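You operate a simulated robot arm through the tools that you are given. There is no shell and no other tool. Be economical: measure what you need, move in short steps, check, and stop when the job is done.

Carry out the task below with a simulated robot arm. There is one attempt and no reset: what you move stays moved.

Task
Push the tee bin shut.

The check looks at the end state, three seconds after you hand in, the way a careful person would. Anything else that was tipped, shoved, dropped, spilled or broken makes it a failure.

Robot
A 6-joint arm with a two-finger parallel gripper, fixed in place. Base frame: the origin is at the foot of the arm, x ahead of it, y to its left, z up. Lengths are in m, angles in rad, forces in N, time in s.
With the tool pointing down near the work surface it reaches from about 0.1 to 0.56 m from the base axis. Its first joint turns from -1.152 to 1.152 rad. Payload 2.9 kg.
The tool frame sits at the grasp point between the pads (the TCP): z along the fingers, y along the line on which they close. The tips reach 0.03 m beyond it. The gripper opens to 0.11 m. The fingers are 0.02 m wide and 0.01 m thick; the gripper's body (0.048 by 0.112 m) begins 0.055 m behind the TCP.
Orientation is told as [roll, pitch, yaw] about the base's x, y, z axes, in that order, counted from this pose: with the fingers straight down and closing along the base's y, the tool's x points along the base's -x, its y along +y and its z along -z.

Tools
- The arm moves only by the tool arm_command. Its argument "rows" is a list of rows, each a list of 2 entries, a list of its own where there are three numbers: the shift along the tool's x, y, z in m, then the turn, a rotation vector about the tool's x, y, z in rad. In form: [[[tx, ty, tz], [ax, ay, az]], ...]. A call has 1 to 8 rows; each row is the pose to reach, as a shift and turn from the pose commanded when the call began, along the tool's axes at that moment. "jaw" is the gripper command, from -1 (fully open) to 1 (shut), values between in proportion, set as the call begins (left out, the last holds). Rows are played at 5 a second. More than 0.05 m and 0.15 rad between two rows, or a gripper value outside its range, and nothing of the call is played. Where a pose cannot be reached the arm comes as near as it can. A force on the tool above 40 N (or 10 N above the force at the start of the call, whichever is more), or a blocked arm, ends the call early, and 0.2 s more pass. Each finger travels about 0.108 m/s and halts on what it meets, pressing with about 29 N; the grip force reading is that of the motor and also rises with nothing between the fingers. The clock runs only during rows and for 0.2 s after the last one: add rows that repeat a pose to give the fingers time. The reply holds the time, the measured pose of the TCP, the force on the tool along the base axes, the opening and the grip force, in the units named above and with some noise.
- Cameras (640 x 400 px; columns grow to the right, rows downward): "scene" is fixed at [0.0838, 0.4825, 1.3477]; the picture's right is [-0.32, -0.95, 0.00], its down [-0.86, 0.29, -0.43] and it looks along [0.41, -0.14, -0.90] (base axes); focal length 330 px, centre (320, 200). "wrist" rides on the gripper at [0.072, 0.017, -0.103] in the tool frame; the picture's right is [-0.23, 0.97, 0.00], its down [-0.76, -0.18, -0.62] and it looks along [-0.61, -0.14, 0.78] (tool axes); focal length 222 px, centre (320, 200). There is no depth. A picture from a camera that has moved, and an enlarged one, comes with that camera's place and axes in the base frame and with its lens. The place of the scene camera against the robot may be out by one fixed shift of up to 0.012 m in any direction.
- get_image(camera): a new picture of that camera. The clock stands still meanwhile.
- enlarge(camera, box): a new picture of the part [left, top, right, bottom] of that camera's present view, enlarged. The clock stands still meanwhile.
- close_job(): hands the job in; it is judged then, once.

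Go step by step. Nothing tells you positions but the pictures and the camera data: compare them with the known pose of the tool, close in by small moves and look again before you grip or let go. The budget is 90 turns and 36 pictures, counting those below and the enlarged ones. Unless the task says otherwise, let go and move clear before handing in, and close with one line.

The tools are called after "Emit:" as name(argument=value, ...) on one line, values as JSON. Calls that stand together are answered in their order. arm_command: Moves the arm, as the interface text tells. Its arguments: {"type":"object","properties":{"rows":{"type":"array","items":{"type":"array"}},"jaw":{"type":"number"}},"required":["rows"]} The other tools are called the same way: get_image (camera) takes a picture; enlarge (camera, box) takes an enlarged picture of a part of a camera's view; close_job () hands the job in.

At the start:

```text
time_s: 0.0
tcp_pos: [0.2497, 0.1947, 0.7376]
tcp_rot: [0.0, -0.002, 0.001]
wrist_force: [0.3, 0.8, -0.8]
opening: 0.1097
grasp_force: 0.1
```

scene: 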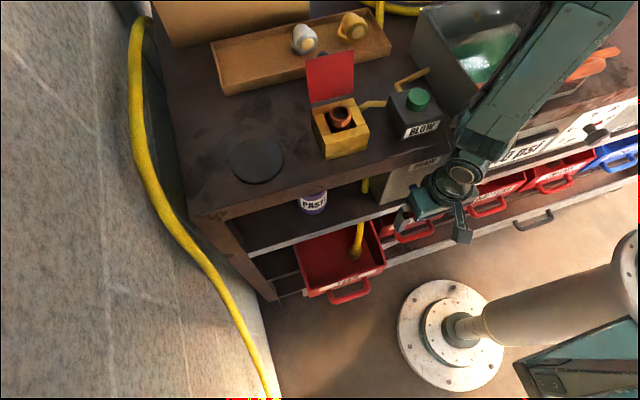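
wrist: 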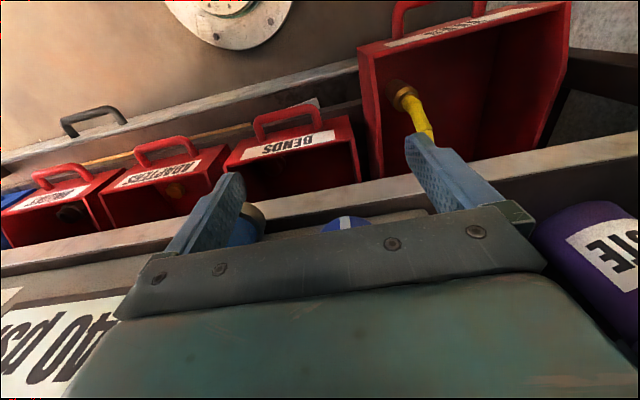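

I see a red bin pulled out at the left, with a yellow hose dropping into it; other bins are to the right. I'll read the labels first.

Emit:
enlarge(camera="scene", box=[240, 170, 440, 310])

Emit:
enlarge(camera="wrist", box=[340, 0, 640, 190])

```text
2.86 times, centred on (340, 240) of scene
camera zoom: at [0.0838, 0.4825, 1.3477], right [-0.32, -0.95, 0.0], down [-0.86, 0.29, -0.43], along [0.41, -0.14, -0.9], focal length 941 px, centre (263, 86)
```

zoom: 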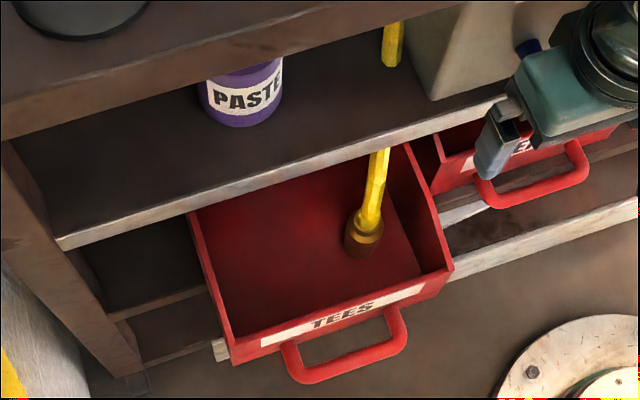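

```text
2.11 times, centred on (490, 95) of wrist
camera zoom: at [0.1776, 0.212, 0.8419], right [0.23, 0.97, 0.0], down [0.76, -0.18, 0.62], along [0.61, -0.14, -0.78], focal length 468 px, centre (-38, 421)
```

zoom: 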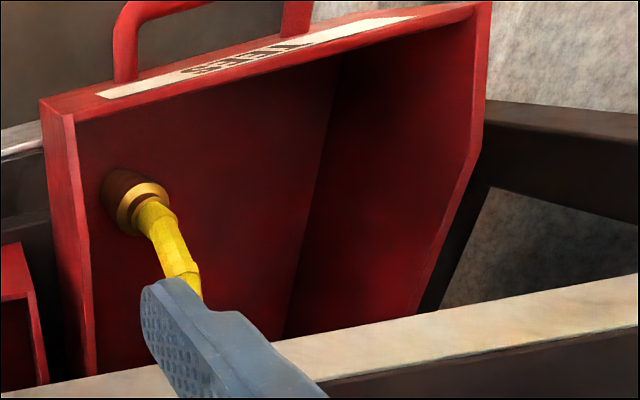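

The pulled-out bin is TEES: its front is at about x=0.22, y 0.26–0.45, with its top near z=0.56. A hose end with a brass fitting hangs in it, so I'll move back to see how the hose runs before pushing.

Emit:
arm_command(rows=[[[0.03, 0, 0], [0, 0, 0]], [[0.06, 0, 0], [0, 0, 0]], [[0.09, 0, 0], [0, 0, 0]], [[0.09, 0, 0.03], [0, 0, 0]], [[0.09, 0, 0.06], [0, 0, 0]]], jaw=1)

Emit:
get_image(camera="wrist")

```text
time_s: 1.2
tcp_pos: [0.1601, 0.1966, 0.6773]
tcp_rot: [-0.001, -0.003, -0.001]
wrist_force: [0.6, 0.7, 0.2]
opening: 0.0
grasp_force: 29.0
```

```text
31 pictures are left
camera wrist: at [0.0871, 0.2139, 0.7802], right [0.23, 0.97, 0.0], down [0.76, -0.18, 0.62], along [0.61, -0.14, -0.78], focal length 222 px, centre (320, 200)
```

wrist: 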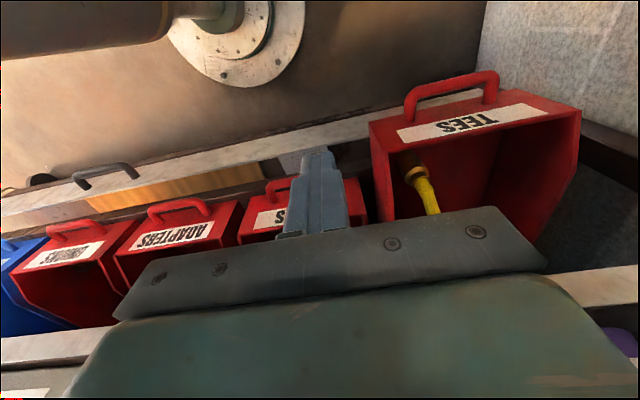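

The gripper body hides the upper hose. I'll shift sideways for a clear view.

Emit:
arm_command(rows=[[[0, -0.04, 0], [0, 0, 0]], [[0, -0.08, 0], [0, 0, 0]], [[0, -0.12, 0], [0, 0, 0]], [[0, -0.15, 0], [0, 0, 0]], [[0, -0.15, 0], [0, 0, 0]]])

Emit:
get_image(camera="wrist")

Emit:
enlarge(camera="scene", box=[240, 150, 440, 310])

```text
time_s: 2.3
tcp_pos: [0.16, 0.08, 0.6749]
tcp_rot: [0.002, -0.015, 0.182]
wrist_force: [0.0, -0.2, 0.2]
opening: 0.0
grasp_force: 28.5
out of reach, approached as far as the arm can: row 4, 5
stopped in row 5: the arm was blocked; the commanded pose is now the measured one
```

```text
30 pictures are left
camera wrist: at [0.0827, 0.0836, 0.7787], right [0.05, 1.0, 0.01], down [0.77, -0.04, 0.64], along [0.63, -0.03, -0.77], focal length 222 px, centre (320, 200)
```

wrist: 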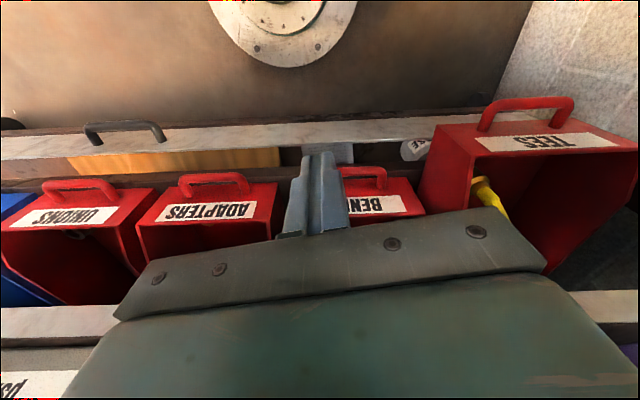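

```text
2.50 times, centred on (340, 230) of scene
camera zoom: at [0.0818, 0.4844, 1.347], right [-0.32, -0.95, 0.0], down [-0.86, 0.29, -0.43], along [0.41, -0.14, -0.9], focal length 824 px, centre (270, 125)
```

zoom: 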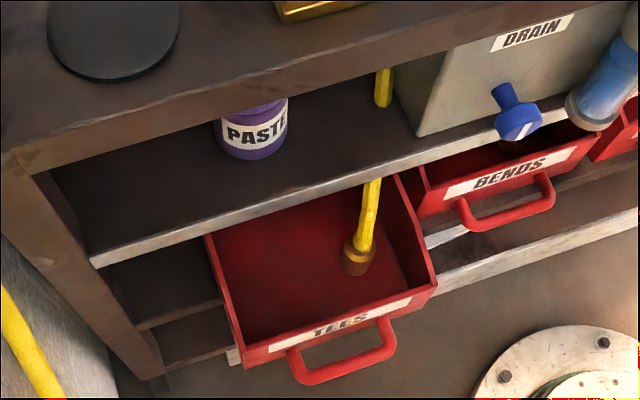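

BENDS has a drain valve close by and the bin bodies are visible, but I still can't see where the hose comes from. I'll go back and tilt the wrist so the camera looks under the shelf.

Emit:
arm_command(rows=[[[-0.013, 0.028, 0], [0, 0, 0.045]], [[-0.026, 0.056, 0], [0, 0, 0.09]], [[-0.039, 0.084, 0], [0, 0, 0.135]], [[-0.051, 0.1126, 0], [0, 0, 0.182]], [[-0.051, 0.1126, 0], [0, 0, 0.182]]])

Emit:
arm_command(rows=[[[0, 0, 0], [0, -0.12, 0]], [[0, 0, 0], [0, -0.24, 0]], [[0, 0, 0], [0, -0.36, 0]], [[0, 0, 0], [0, -0.48, 0]], [[0, 0, 0], [0, -0.6, 0]], [[0, 0, 0], [0, -0.6, 0]]])

Emit:
get_image(camera="wrist")

```text
time_s: 3.5
tcp_pos: [0.1925, 0.1973, 0.6743]
tcp_rot: [0.006, -0.011, -0.012]
wrist_force: [-0.7, 0.1, -0.2]
opening: 0.0
grasp_force: 29.1
```

```text
time_s: 4.9
tcp_pos: [0.2508, 0.1757, 0.6763]
tcp_rot: [0.008, -0.614, -0.016]
wrist_force: [0.5, 0.2, 0.7]
opening: 0.0
grasp_force: 29.3
out of reach, approached as far as the arm can: row 3, 4, 5, 6
```

```text
28 pictures are left
camera wrist: at [0.1321, 0.1941, 0.7193], right [0.2, 0.97, 0.14], down [0.26, -0.19, 0.95], along [0.94, -0.15, -0.29], focal length 222 px, centre (320, 200)
```

wrist: 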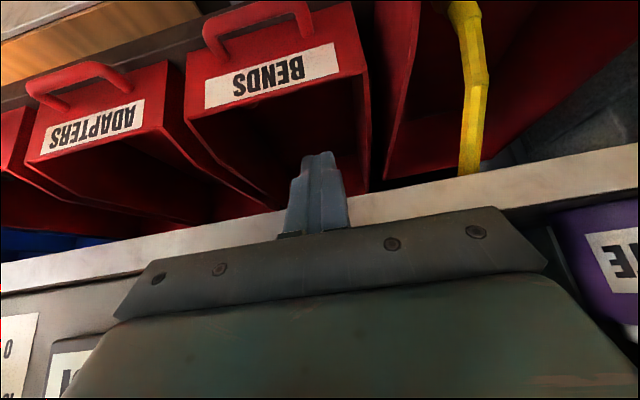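

The hose comes down from behind the shelf lip and bends forward into the bin. I'll enlarge this to see where it's supported and what the tip rests on.

Emit:
enlarge(camera="wrist", box=[360, 0, 640, 200])

Emit:
arm_command(rows=[[[0.0, 0, 0.0], [0.0, 0, 0.0]], [[0.02, 0.01, 0.03], [0, 0, 0]], [[0.04, 0.02, 0.02], [0, 0, 0]], [[0.06, 0.02, 0.01], [0, 0, 0]]])

Emit:
get_image(camera="wrist")

```text
2.00 times, centred on (500, 100) of wrist
camera zoom: at [0.1321, 0.1941, 0.7193], right [0.2, 0.97, 0.14], down [0.26, -0.19, 0.95], along [0.94, -0.15, -0.29], focal length 444 px, centre (-40, 400)
```

zoom: 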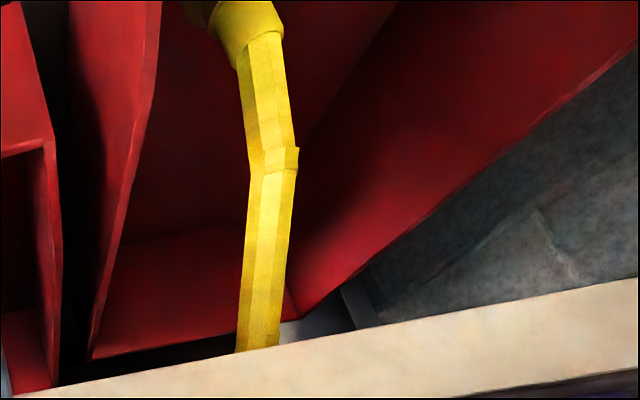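

```text
time_s: 5.9
tcp_pos: [0.2543, 0.1842, 0.6399]
tcp_rot: [0.007, -0.611, -0.015]
wrist_force: [-0.3, 0.1, -0.8]
opening: 0.0002
grasp_force: 29.2
out of reach, approached as far as the arm can: row 3, 4
```

```text
26 pictures are left
camera wrist: at [0.1352, 0.2026, 0.6835], right [0.2, 0.97, 0.14], down [0.26, -0.19, 0.95], along [0.94, -0.15, -0.29], focal length 222 px, centre (320, 200)
```

wrist: 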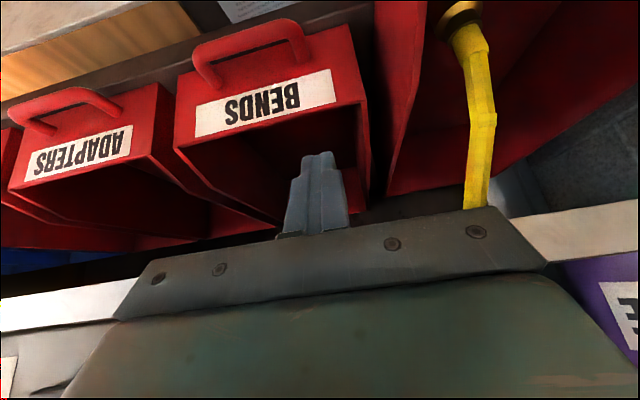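

The hose is jointed and hangs behind the shelf lip. Its tip is at about x=0.30, inside the bin, so a closed front (x≈0.30, like BENDS) should only swing it back to nearly vertical and not pinch it. I'll straighten the tool and approach the handle bar (about 0.18, 0.352, 0.512) from the robot side.

Emit:
arm_command(rows=[[[0.015, 0.003, -0.015], [0, 0.12, 0]], [[0.03, 0.006, -0.03], [0, 0.24, 0]], [[0.045, 0.009, -0.045], [0, 0.36, 0]], [[0.06, 0.012, -0.06], [0, 0.48, 0]], [[0.074, 0.016, -0.076], [0, 0.611, 0]], [[0.074, 0.016, -0.076], [0, 0.611, 0]]])

```text
time_s: 7.3
tcp_pos: [0.149, 0.2025, 0.6596]
tcp_rot: [0.005, -0.001, -0.012]
wrist_force: [-0.6, -0.3, -0.8]
opening: 0.0002
grasp_force: 29.3
```

The tool is vertical again. Next I move to the corner in front of the bin with a slight lean toward +y, staying above the handle.

Emit:
arm_command(rows=[[[0.005, 0.026, 0.015], [-0.07, 0, 0]], [[0.01, 0.052, 0.03], [-0.14, 0, 0]], [[0.014, 0.078, 0.045], [-0.2, 0, 0]], [[0.014, 0.09, 0.06], [-0.2, 0, 0]], [[0.014, 0.09, 0.06], [-0.2, 0, 0]]])

Emit:
get_image(camera="scene")

Emit:
get_image(camera="wrist")

```text
time_s: 8.5
tcp_pos: [0.1358, 0.2946, 0.5986]
tcp_rot: [0.207, -0.003, -0.012]
wrist_force: [-0.1, -0.2, -0.3]
opening: 0.0
grasp_force: 29.0
```

```text
25 pictures are left
```

scene: 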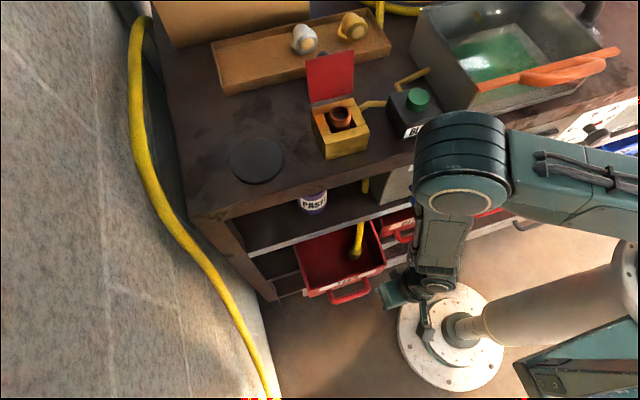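

```text
24 pictures are left
camera wrist: at [0.0633, 0.2904, 0.7043], right [0.24, 0.95, 0.2], down [0.76, -0.31, 0.57], along [0.61, 0.01, -0.79], focal length 222 px, centre (320, 200)
```

wrist: 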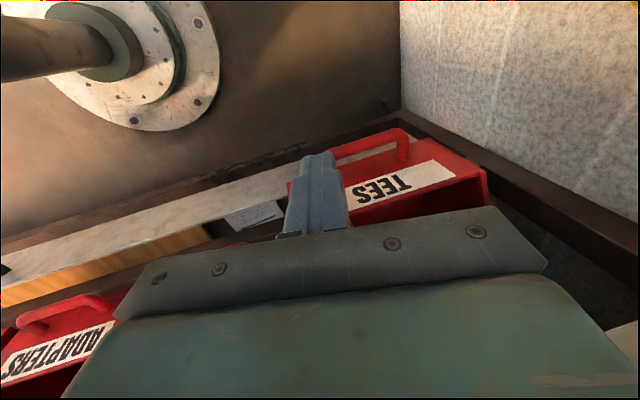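

The bin is clear ahead. I slide to the handle's y and then lower the fingertips in front of the bar.

Emit:
arm_command(rows=[[[0, 0.027, 0.006], [0, 0, 0]], [[0, 0.0538, 0.011], [0, 0, 0]], [[0, 0.0538, 0.011], [0, 0, 0]]])

Emit:
get_image(camera="wrist")

```text
time_s: 9.3
tcp_pos: [0.1451, 0.3462, 0.5979]
tcp_rot: [0.206, 0.001, -0.011]
wrist_force: [-0.7, 1.2, 0.3]
opening: 0.0
grasp_force: 28.8
out of reach, approached as far as the arm can: row 2, 3
```

```text
23 pictures are left
camera wrist: at [0.0723, 0.3424, 0.7027], right [0.24, 0.95, 0.2], down [0.76, -0.31, 0.57], along [0.61, 0.02, -0.8], focal length 222 px, centre (320, 200)
```

wrist: 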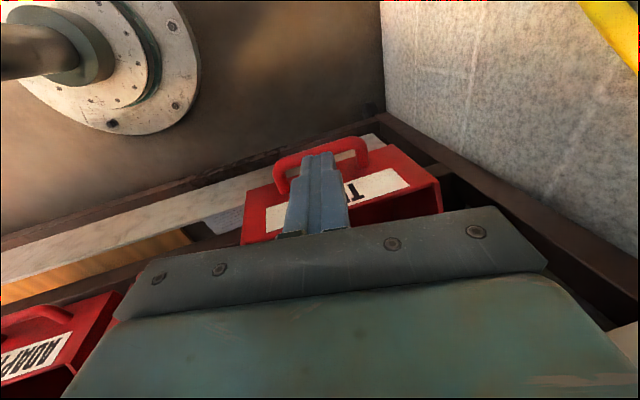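

The handle bar is at x≈0.177, just ahead of the fingertips (front edge 0.155). I lower now.

Emit:
arm_command(rows=[[[0.002, -0.005, 0.023], [0, 0, 0]], [[0.002, -0.01, 0.046], [0, 0, 0]], [[0.002, -0.014, 0.068], [0, 0, 0]], [[0.002, -0.014, 0.068], [0, 0, 0]]])

Emit:
get_image(camera="wrist")

Emit:
enlarge(camera="scene", box=[240, 170, 440, 310])

```text
time_s: 10.3
tcp_pos: [0.145, 0.3459, 0.5277]
tcp_rot: [0.208, 0.003, -0.011]
wrist_force: [-0.2, 0.0, 0.4]
opening: 0.0001
grasp_force: 29.4
```

```text
22 pictures are left
camera wrist: at [0.0722, 0.3419, 0.6321], right [0.24, 0.95, 0.2], down [0.76, -0.31, 0.57], along [0.61, 0.02, -0.8], focal length 222 px, centre (320, 200)
```

wrist: 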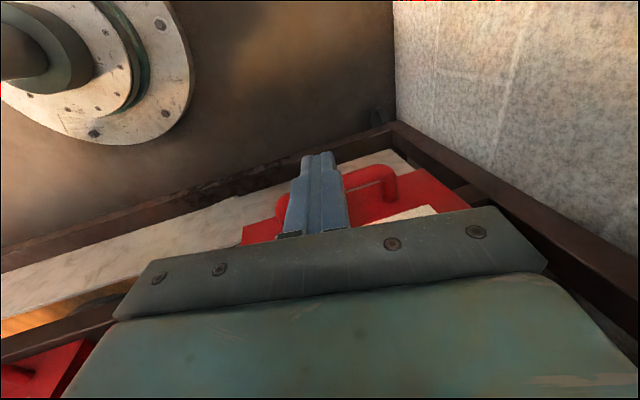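

```text
2.86 times, centred on (340, 240) of scene
camera zoom: at [0.0838, 0.4825, 1.3477], right [-0.32, -0.95, 0.0], down [-0.86, 0.29, -0.43], along [0.41, -0.14, -0.9], focal length 941 px, centre (263, 86)
```

zoom: 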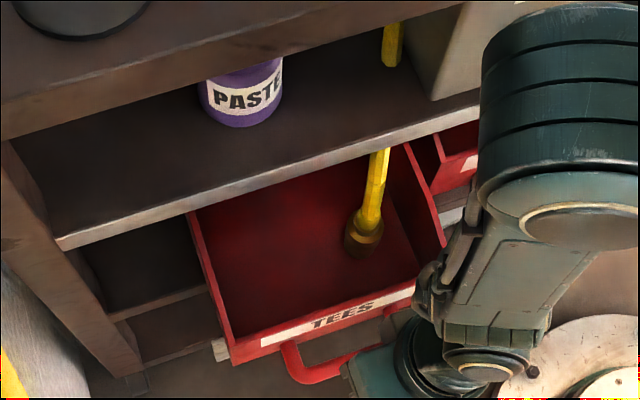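

The fingers are in front of the handle bar. I push +x slowly for the first few centimetres, then check.

Emit:
arm_command(rows=[[[-0.01, 0, 0], [0, 0, 0]], [[-0.02, 0, 0], [0, 0, 0]], [[-0.028, 0, 0], [0, 0, 0]], [[-0.035, 0, 0], [0, 0, 0]], [[-0.042, 0, 0], [0, 0, 0]], [[-0.05, 0, 0], [0, 0, 0]], [[-0.05, 0, 0], [0, 0, 0]]])

Emit:
enlarge(camera="scene", box=[240, 170, 440, 310])

```text
time_s: 11.9
tcp_pos: [0.1927, 0.3433, 0.5272]
tcp_rot: [0.206, -0.001, -0.011]
wrist_force: [0.1, 0.8, 0.1]
opening: 0.0
grasp_force: 28.7
```

```text
2.86 times, centred on (340, 240) of scene
camera zoom: at [0.0838, 0.4825, 1.3477], right [-0.32, -0.95, 0.0], down [-0.86, 0.29, -0.43], along [0.41, -0.14, -0.9], focal length 941 px, centre (263, 86)
```

zoom: 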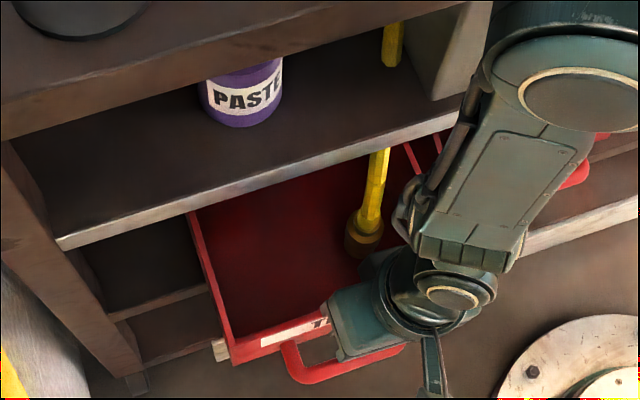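

The bin hasn't moved and there's no force. The tips passed over the handle bar, so the next contact is the front face itself, which works well. I'll continue a little.

Emit:
arm_command(rows=[[[-0.008, 0, 0], [0, 0, 0]], [[-0.016, 0, 0], [0, 0, 0]], [[-0.023, 0, 0], [0, 0, 0]], [[-0.03, 0, 0], [0, 0, 0]], [[-0.03, 0, 0], [0, 0, 0]]])

Emit:
enlarge(camera="scene", box=[240, 170, 440, 310])

Emit:
get_image(camera="wrist")

```text
time_s: 13.1
tcp_pos: [0.2228, 0.3435, 0.5267]
tcp_rot: [0.207, -0.003, -0.013]
wrist_force: [-2.3, 1.2, -0.3]
opening: 0.0
grasp_force: 28.9
```

```text
2.86 times, centred on (340, 240) of scene
camera zoom: at [0.0838, 0.4825, 1.3477], right [-0.32, -0.95, 0.0], down [-0.86, 0.29, -0.43], along [0.41, -0.14, -0.9], focal length 941 px, centre (263, 86)
```

zoom: 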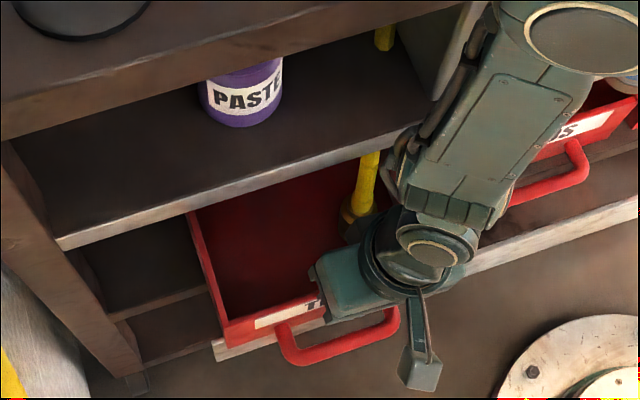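

```text
18 pictures are left
camera wrist: at [0.1507, 0.3396, 0.632], right [0.24, 0.95, 0.2], down [0.76, -0.31, 0.57], along [0.61, 0.01, -0.79], focal length 222 px, centre (320, 200)
```

wrist: 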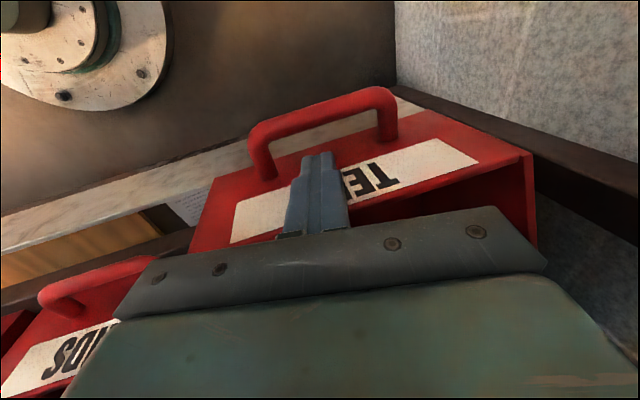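

The bin is moving at only about 2 N. The hose looks slightly shifted, so I'll look closely at it before continuing.

Emit:
enlarge(camera="scene", box=[330, 170, 400, 260])

```text
4.44 times, centred on (365, 215) of scene
camera zoom: at [0.0838, 0.4825, 1.3477], right [-0.32, -0.95, 0.0], down [-0.86, 0.29, -0.43], along [0.41, -0.14, -0.9], focal length 1464 px, centre (120, 133)
```

zoom: 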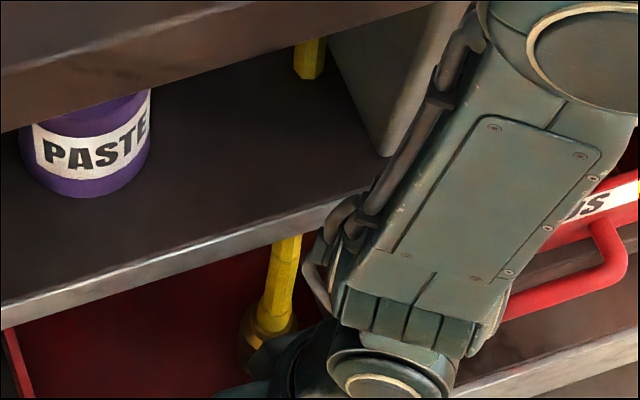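

The hose tip is resting on the bin floor and moves in with the bin, with slack and no strain. The shelf lip would meet the gripper body later, so I'll back off slightly and lean the gripper back before finishing the push.

Emit:
arm_command(rows=[[[0.012, 0, 0], [0, 0, 0]], [[0.018, 0, 0], [0, -0.13, 0]], [[0.018, 0, 0], [0, -0.26, 0]], [[0.018, 0, 0], [0, -0.4, 0]], [[0.018, 0, 0], [0, -0.4, 0]]])

Emit:
get_image(camera="wrist")

Emit:
get_image(camera="scene")

```text
time_s: 14.3
tcp_pos: [0.2431, 0.327, 0.527]
tcp_rot: [0.224, -0.391, -0.098]
wrist_force: [-2.8, 0.7, -0.3]
opening: 0.0
grasp_force: 28.5
out of reach, approached as far as the arm can: row 3, 4, 5
```

```text
16 pictures are left
camera wrist: at [0.1361, 0.3302, 0.5972], right [0.22, 0.93, 0.29], down [0.45, -0.36, 0.82], along [0.86, -0.05, -0.5], focal length 222 px, centre (320, 200)
```

wrist: 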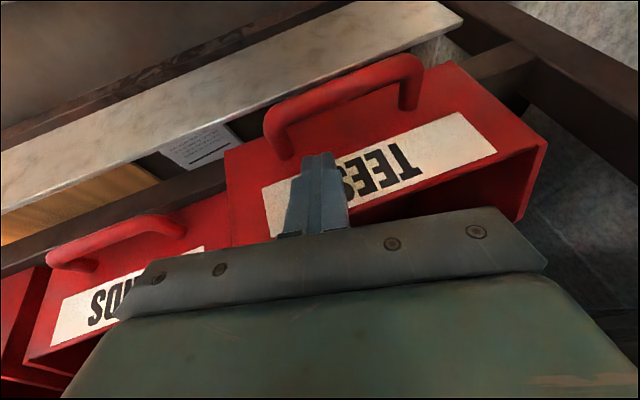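

```text
15 pictures are left
```

scene: 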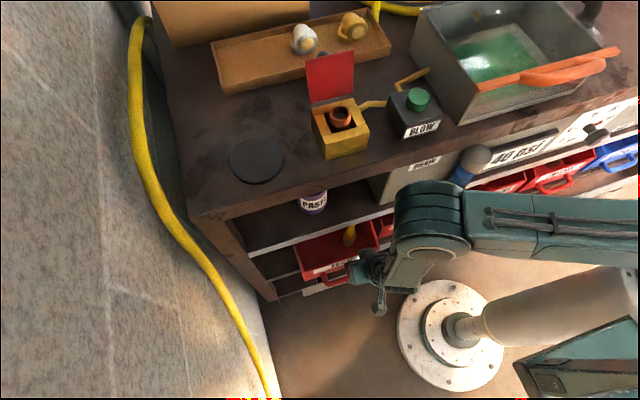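

Leaning back carried the tool forward and pushed the bin further, gently (about 3 N). I'll check the hose and bin up close.

Emit:
enlarge(camera="scene", box=[280, 180, 420, 300])

```text
3.33 times, centred on (350, 240) of scene
camera zoom: at [0.0838, 0.4825, 1.3477], right [-0.32, -0.95, 0.0], down [-0.86, 0.29, -0.43], along [0.41, -0.14, -0.9], focal length 1098 px, centre (220, 67)
```

zoom: 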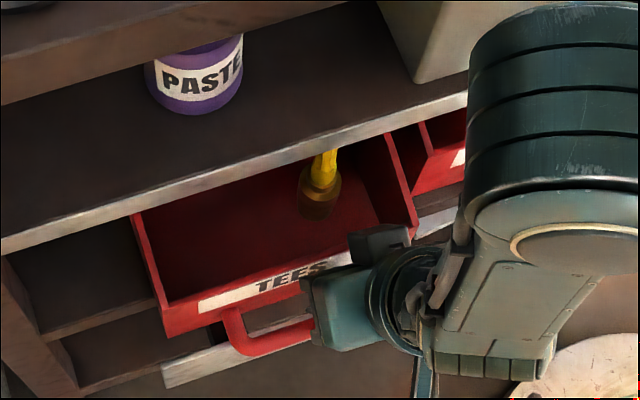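

The hose tip rides freely inside the bin, not pinched. I'll continue with a gentle push of about 3 cm, keeping the lean.

Emit:
arm_command(rows=[[[-0.007, 0.001, 0.003], [0, 0, 0]], [[-0.014, 0.0015, 0.0055], [0, 0, 0]], [[-0.021, 0.002, 0.0085], [0, 0, 0]], [[-0.026, 0.0025, 0.0105], [0, 0, 0]], [[-0.026, 0.0025, 0.0105], [0, 0, 0]]])

Emit:
enlarge(camera="scene", box=[280, 180, 420, 300])

Emit:
get_image(camera="wrist")

```text
time_s: 15.5
tcp_pos: [0.2714, 0.3269, 0.5285]
tcp_rot: [0.223, -0.393, -0.099]
wrist_force: [-1.7, -0.5, -1.1]
opening: 0.0
grasp_force: 28.9
```

```text
3.33 times, centred on (350, 240) of scene
camera zoom: at [0.0838, 0.4825, 1.3477], right [-0.32, -0.95, 0.0], down [-0.86, 0.29, -0.43], along [0.41, -0.14, -0.9], focal length 1098 px, centre (220, 67)
```

zoom: 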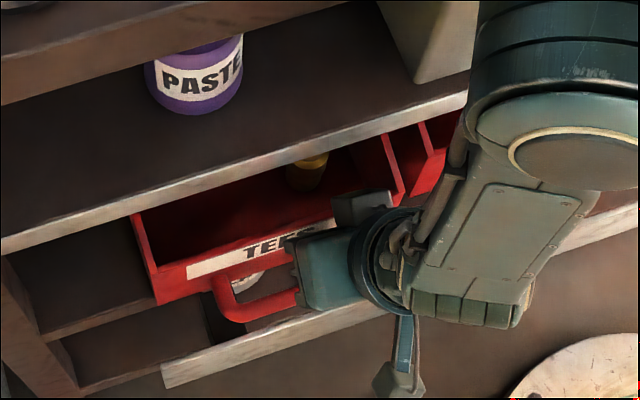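

```text
12 pictures are left
camera wrist: at [0.1641, 0.3315, 0.5983], right [0.22, 0.93, 0.29], down [0.45, -0.36, 0.82], along [0.86, -0.05, -0.5], focal length 222 px, centre (320, 200)
```

wrist: 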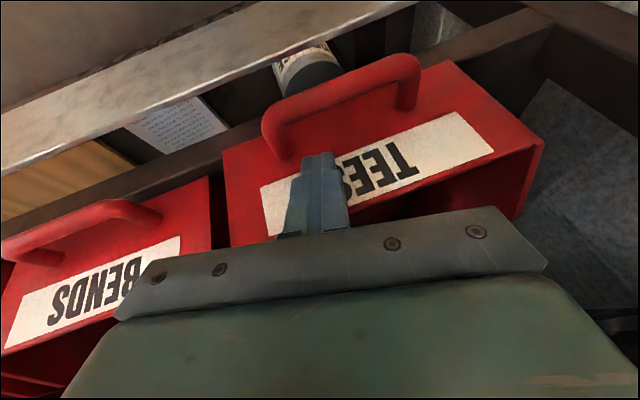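

Still easy pushing. TEES is about 2–3 cm proud of BENDS, so I continue in small steps until it's flush or meets its stop.

Emit:
arm_command(rows=[[[-0.006, 0.0005, 0.0024], [0, 0, 0]], [[-0.012, 0.001, 0.0048], [0, 0, 0]], [[-0.016, 0.0015, 0.0065], [0, 0, 0]], [[-0.016, 0.0015, 0.0065], [0, 0, 0]]])

Emit:
get_image(camera="wrist")

Emit:
enlarge(camera="scene", box=[280, 180, 420, 300])

```text
time_s: 16.5
tcp_pos: [0.2889, 0.3293, 0.5296]
tcp_rot: [0.222, -0.393, -0.097]
wrist_force: [-0.3, -0.2, -0.1]
opening: 0.0
grasp_force: 29.3
```

```text
11 pictures are left
camera wrist: at [0.1815, 0.3339, 0.599], right [0.22, 0.93, 0.29], down [0.45, -0.36, 0.82], along [0.86, -0.05, -0.5], focal length 222 px, centre (320, 200)
```

wrist: 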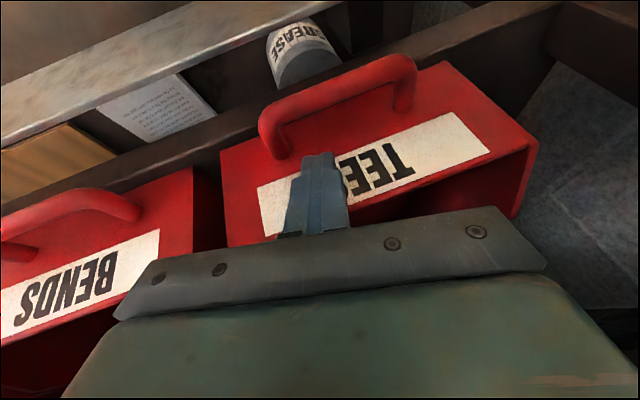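

```text
3.33 times, centred on (350, 240) of scene
camera zoom: at [0.0838, 0.4825, 1.3477], right [-0.32, -0.95, 0.0], down [-0.86, 0.29, -0.43], along [0.41, -0.14, -0.9], focal length 1098 px, centre (220, 67)
```

zoom: 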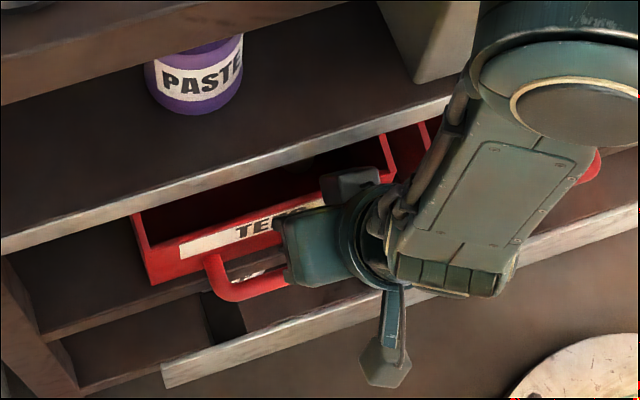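

Nearly flush, with under 1 cm left by the BENDS edge. I push on toward the stop.

Emit:
arm_command(rows=[[[-0.004, 0.0004, 0.0016], [0, 0, 0]], [[-0.008, 0.0008, 0.0032], [0, 0, 0]], [[-0.011, 0.001, 0.0045], [0, 0, 0]], [[-0.011, 0.001, 0.0045], [0, 0, 0]]])

Emit:
get_image(camera="wrist")

```text
time_s: 17.3
tcp_pos: [0.2917, 0.3298, 0.5286]
tcp_rot: [0.22, -0.38, -0.093]
wrist_force: [-2.9, 0.6, 1.1]
opening: 0.0
grasp_force: 28.7
stopped in row 3: the force on the tool passed its limit (the readings are from after the stop); the commanded pose is now the measured one
```

```text
9 pictures are left
camera wrist: at [0.1852, 0.3334, 0.5993], right [0.22, 0.93, 0.28], down [0.47, -0.35, 0.81], along [0.86, -0.05, -0.51], focal length 222 px, centre (320, 200)
```

wrist: 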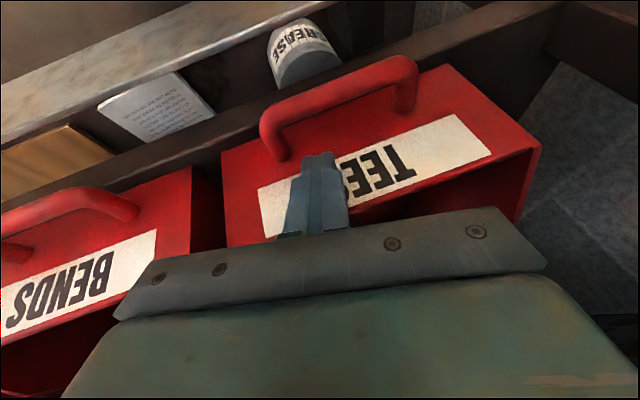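

The force rose and TEES now lines up with BENDS, so it seems to be at its stop. I'll back away and check that it stays and that the hose is fine.

Emit:
arm_command(rows=[[[0.02, -0.002, -0.008], [0, 0, 0]], [[0.025, -0.003, -0.035], [0, 0, 0]], [[0.04, -0.02, -0.07], [0, 0.1, 0]], [[0.06, -0.05, -0.1], [0, 0.2, 0]], [[0.06, -0.09, -0.11], [0, 0.3, 0]], [[0.06, -0.09, -0.11], [0, 0.3, 0]]])

Emit:
enlarge(camera="scene", box=[260, 170, 440, 300])

Emit:
get_image(camera="wrist")

```text
time_s: 18.7
tcp_pos: [0.1934, 0.2249, 0.589]
tcp_rot: [0.204, -0.085, -0.028]
wrist_force: [-0.1, -0.1, 0.8]
opening: 0.0
grasp_force: 28.7
```

```text
3.08 times, centred on (350, 235) of scene
camera zoom: at [0.0838, 0.4825, 1.3477], right [-0.32, -0.95, 0.0], down [-0.86, 0.29, -0.43], along [0.41, -0.14, -0.9], focal length 1014 px, centre (228, 92)
```

zoom: 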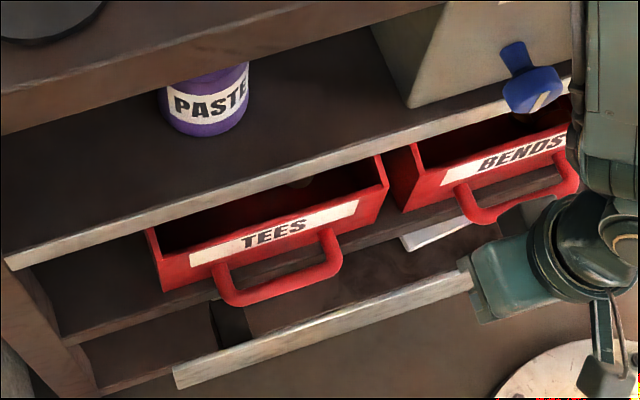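

```text
7 pictures are left
camera wrist: at [0.1131, 0.2233, 0.6873], right [0.24, 0.95, 0.22], down [0.7, -0.32, 0.64], along [0.67, 0.0, -0.74], focal length 222 px, centre (320, 200)
```

wrist: 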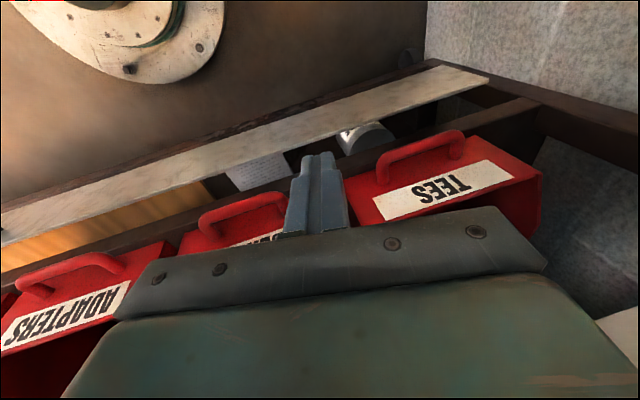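

The bin stays flush with BENDS. One tilted look under the shelf will confirm the hose isn't caught.

Emit:
arm_command(rows=[[[0.01, -0.015, -0.03], [0, -0.13, 0]], [[0.01, -0.03, -0.05], [0, -0.26, 0]], [[0.01, -0.04, -0.06], [0, -0.39, 0]], [[0.01, -0.045, -0.06], [0, -0.5, 0]], [[0.01, -0.045, -0.06], [0, -0.5, 0]]])

Emit:
get_image(camera="wrist")

```text
time_s: 19.9
tcp_pos: [0.2335, 0.1617, 0.6352]
tcp_rot: [0.241, -0.572, -0.144]
wrist_force: [0.3, 0.1, -0.2]
opening: 0.0
grasp_force: 29.0
out of reach, approached as far as the arm can: row 3, 4, 5
```

```text
6 pictures are left
camera wrist: at [0.1169, 0.1699, 0.6841], right [0.2, 0.93, 0.32], down [0.29, -0.37, 0.89], along [0.94, -0.08, -0.34], focal length 222 px, centre (320, 200)
```

wrist: 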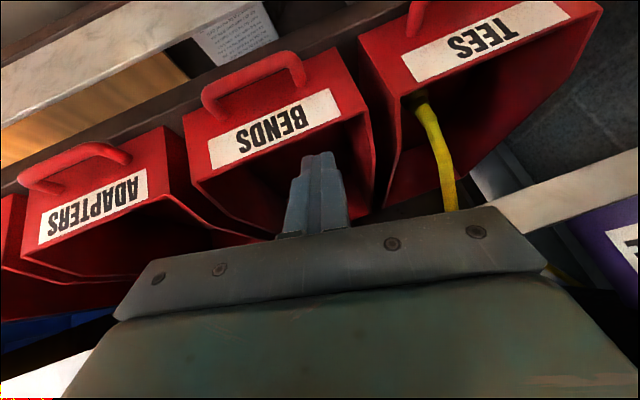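

TEES is flush with its neighbours, and the hose still hangs loosely inside the bin, not pinched. I'll take one last overall look for anything disturbed.

Emit:
get_image(camera="scene")

```text
5 pictures are left
```

scene: 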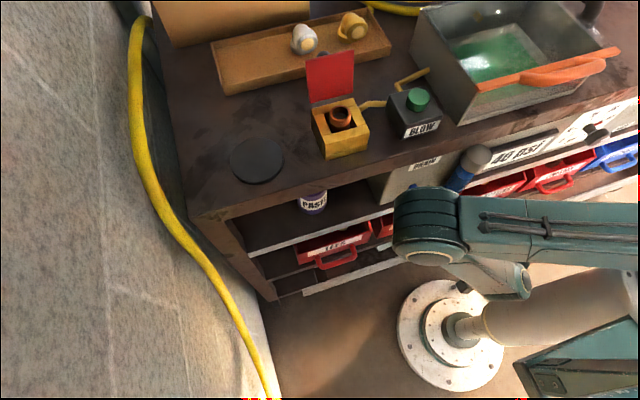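

The bin sits flush with its neighbours, nothing else is tipped or displaced, and the arm is clear. Handing in.

Emit:
close_job()

```text
The job is handed in.
```

I pushed the TEES bin shut, flush with the BENDS bin beside it. The hose end that was already inside moved back with the bin and still hangs loosely in it, and I saw nothing else knocked or tipped.
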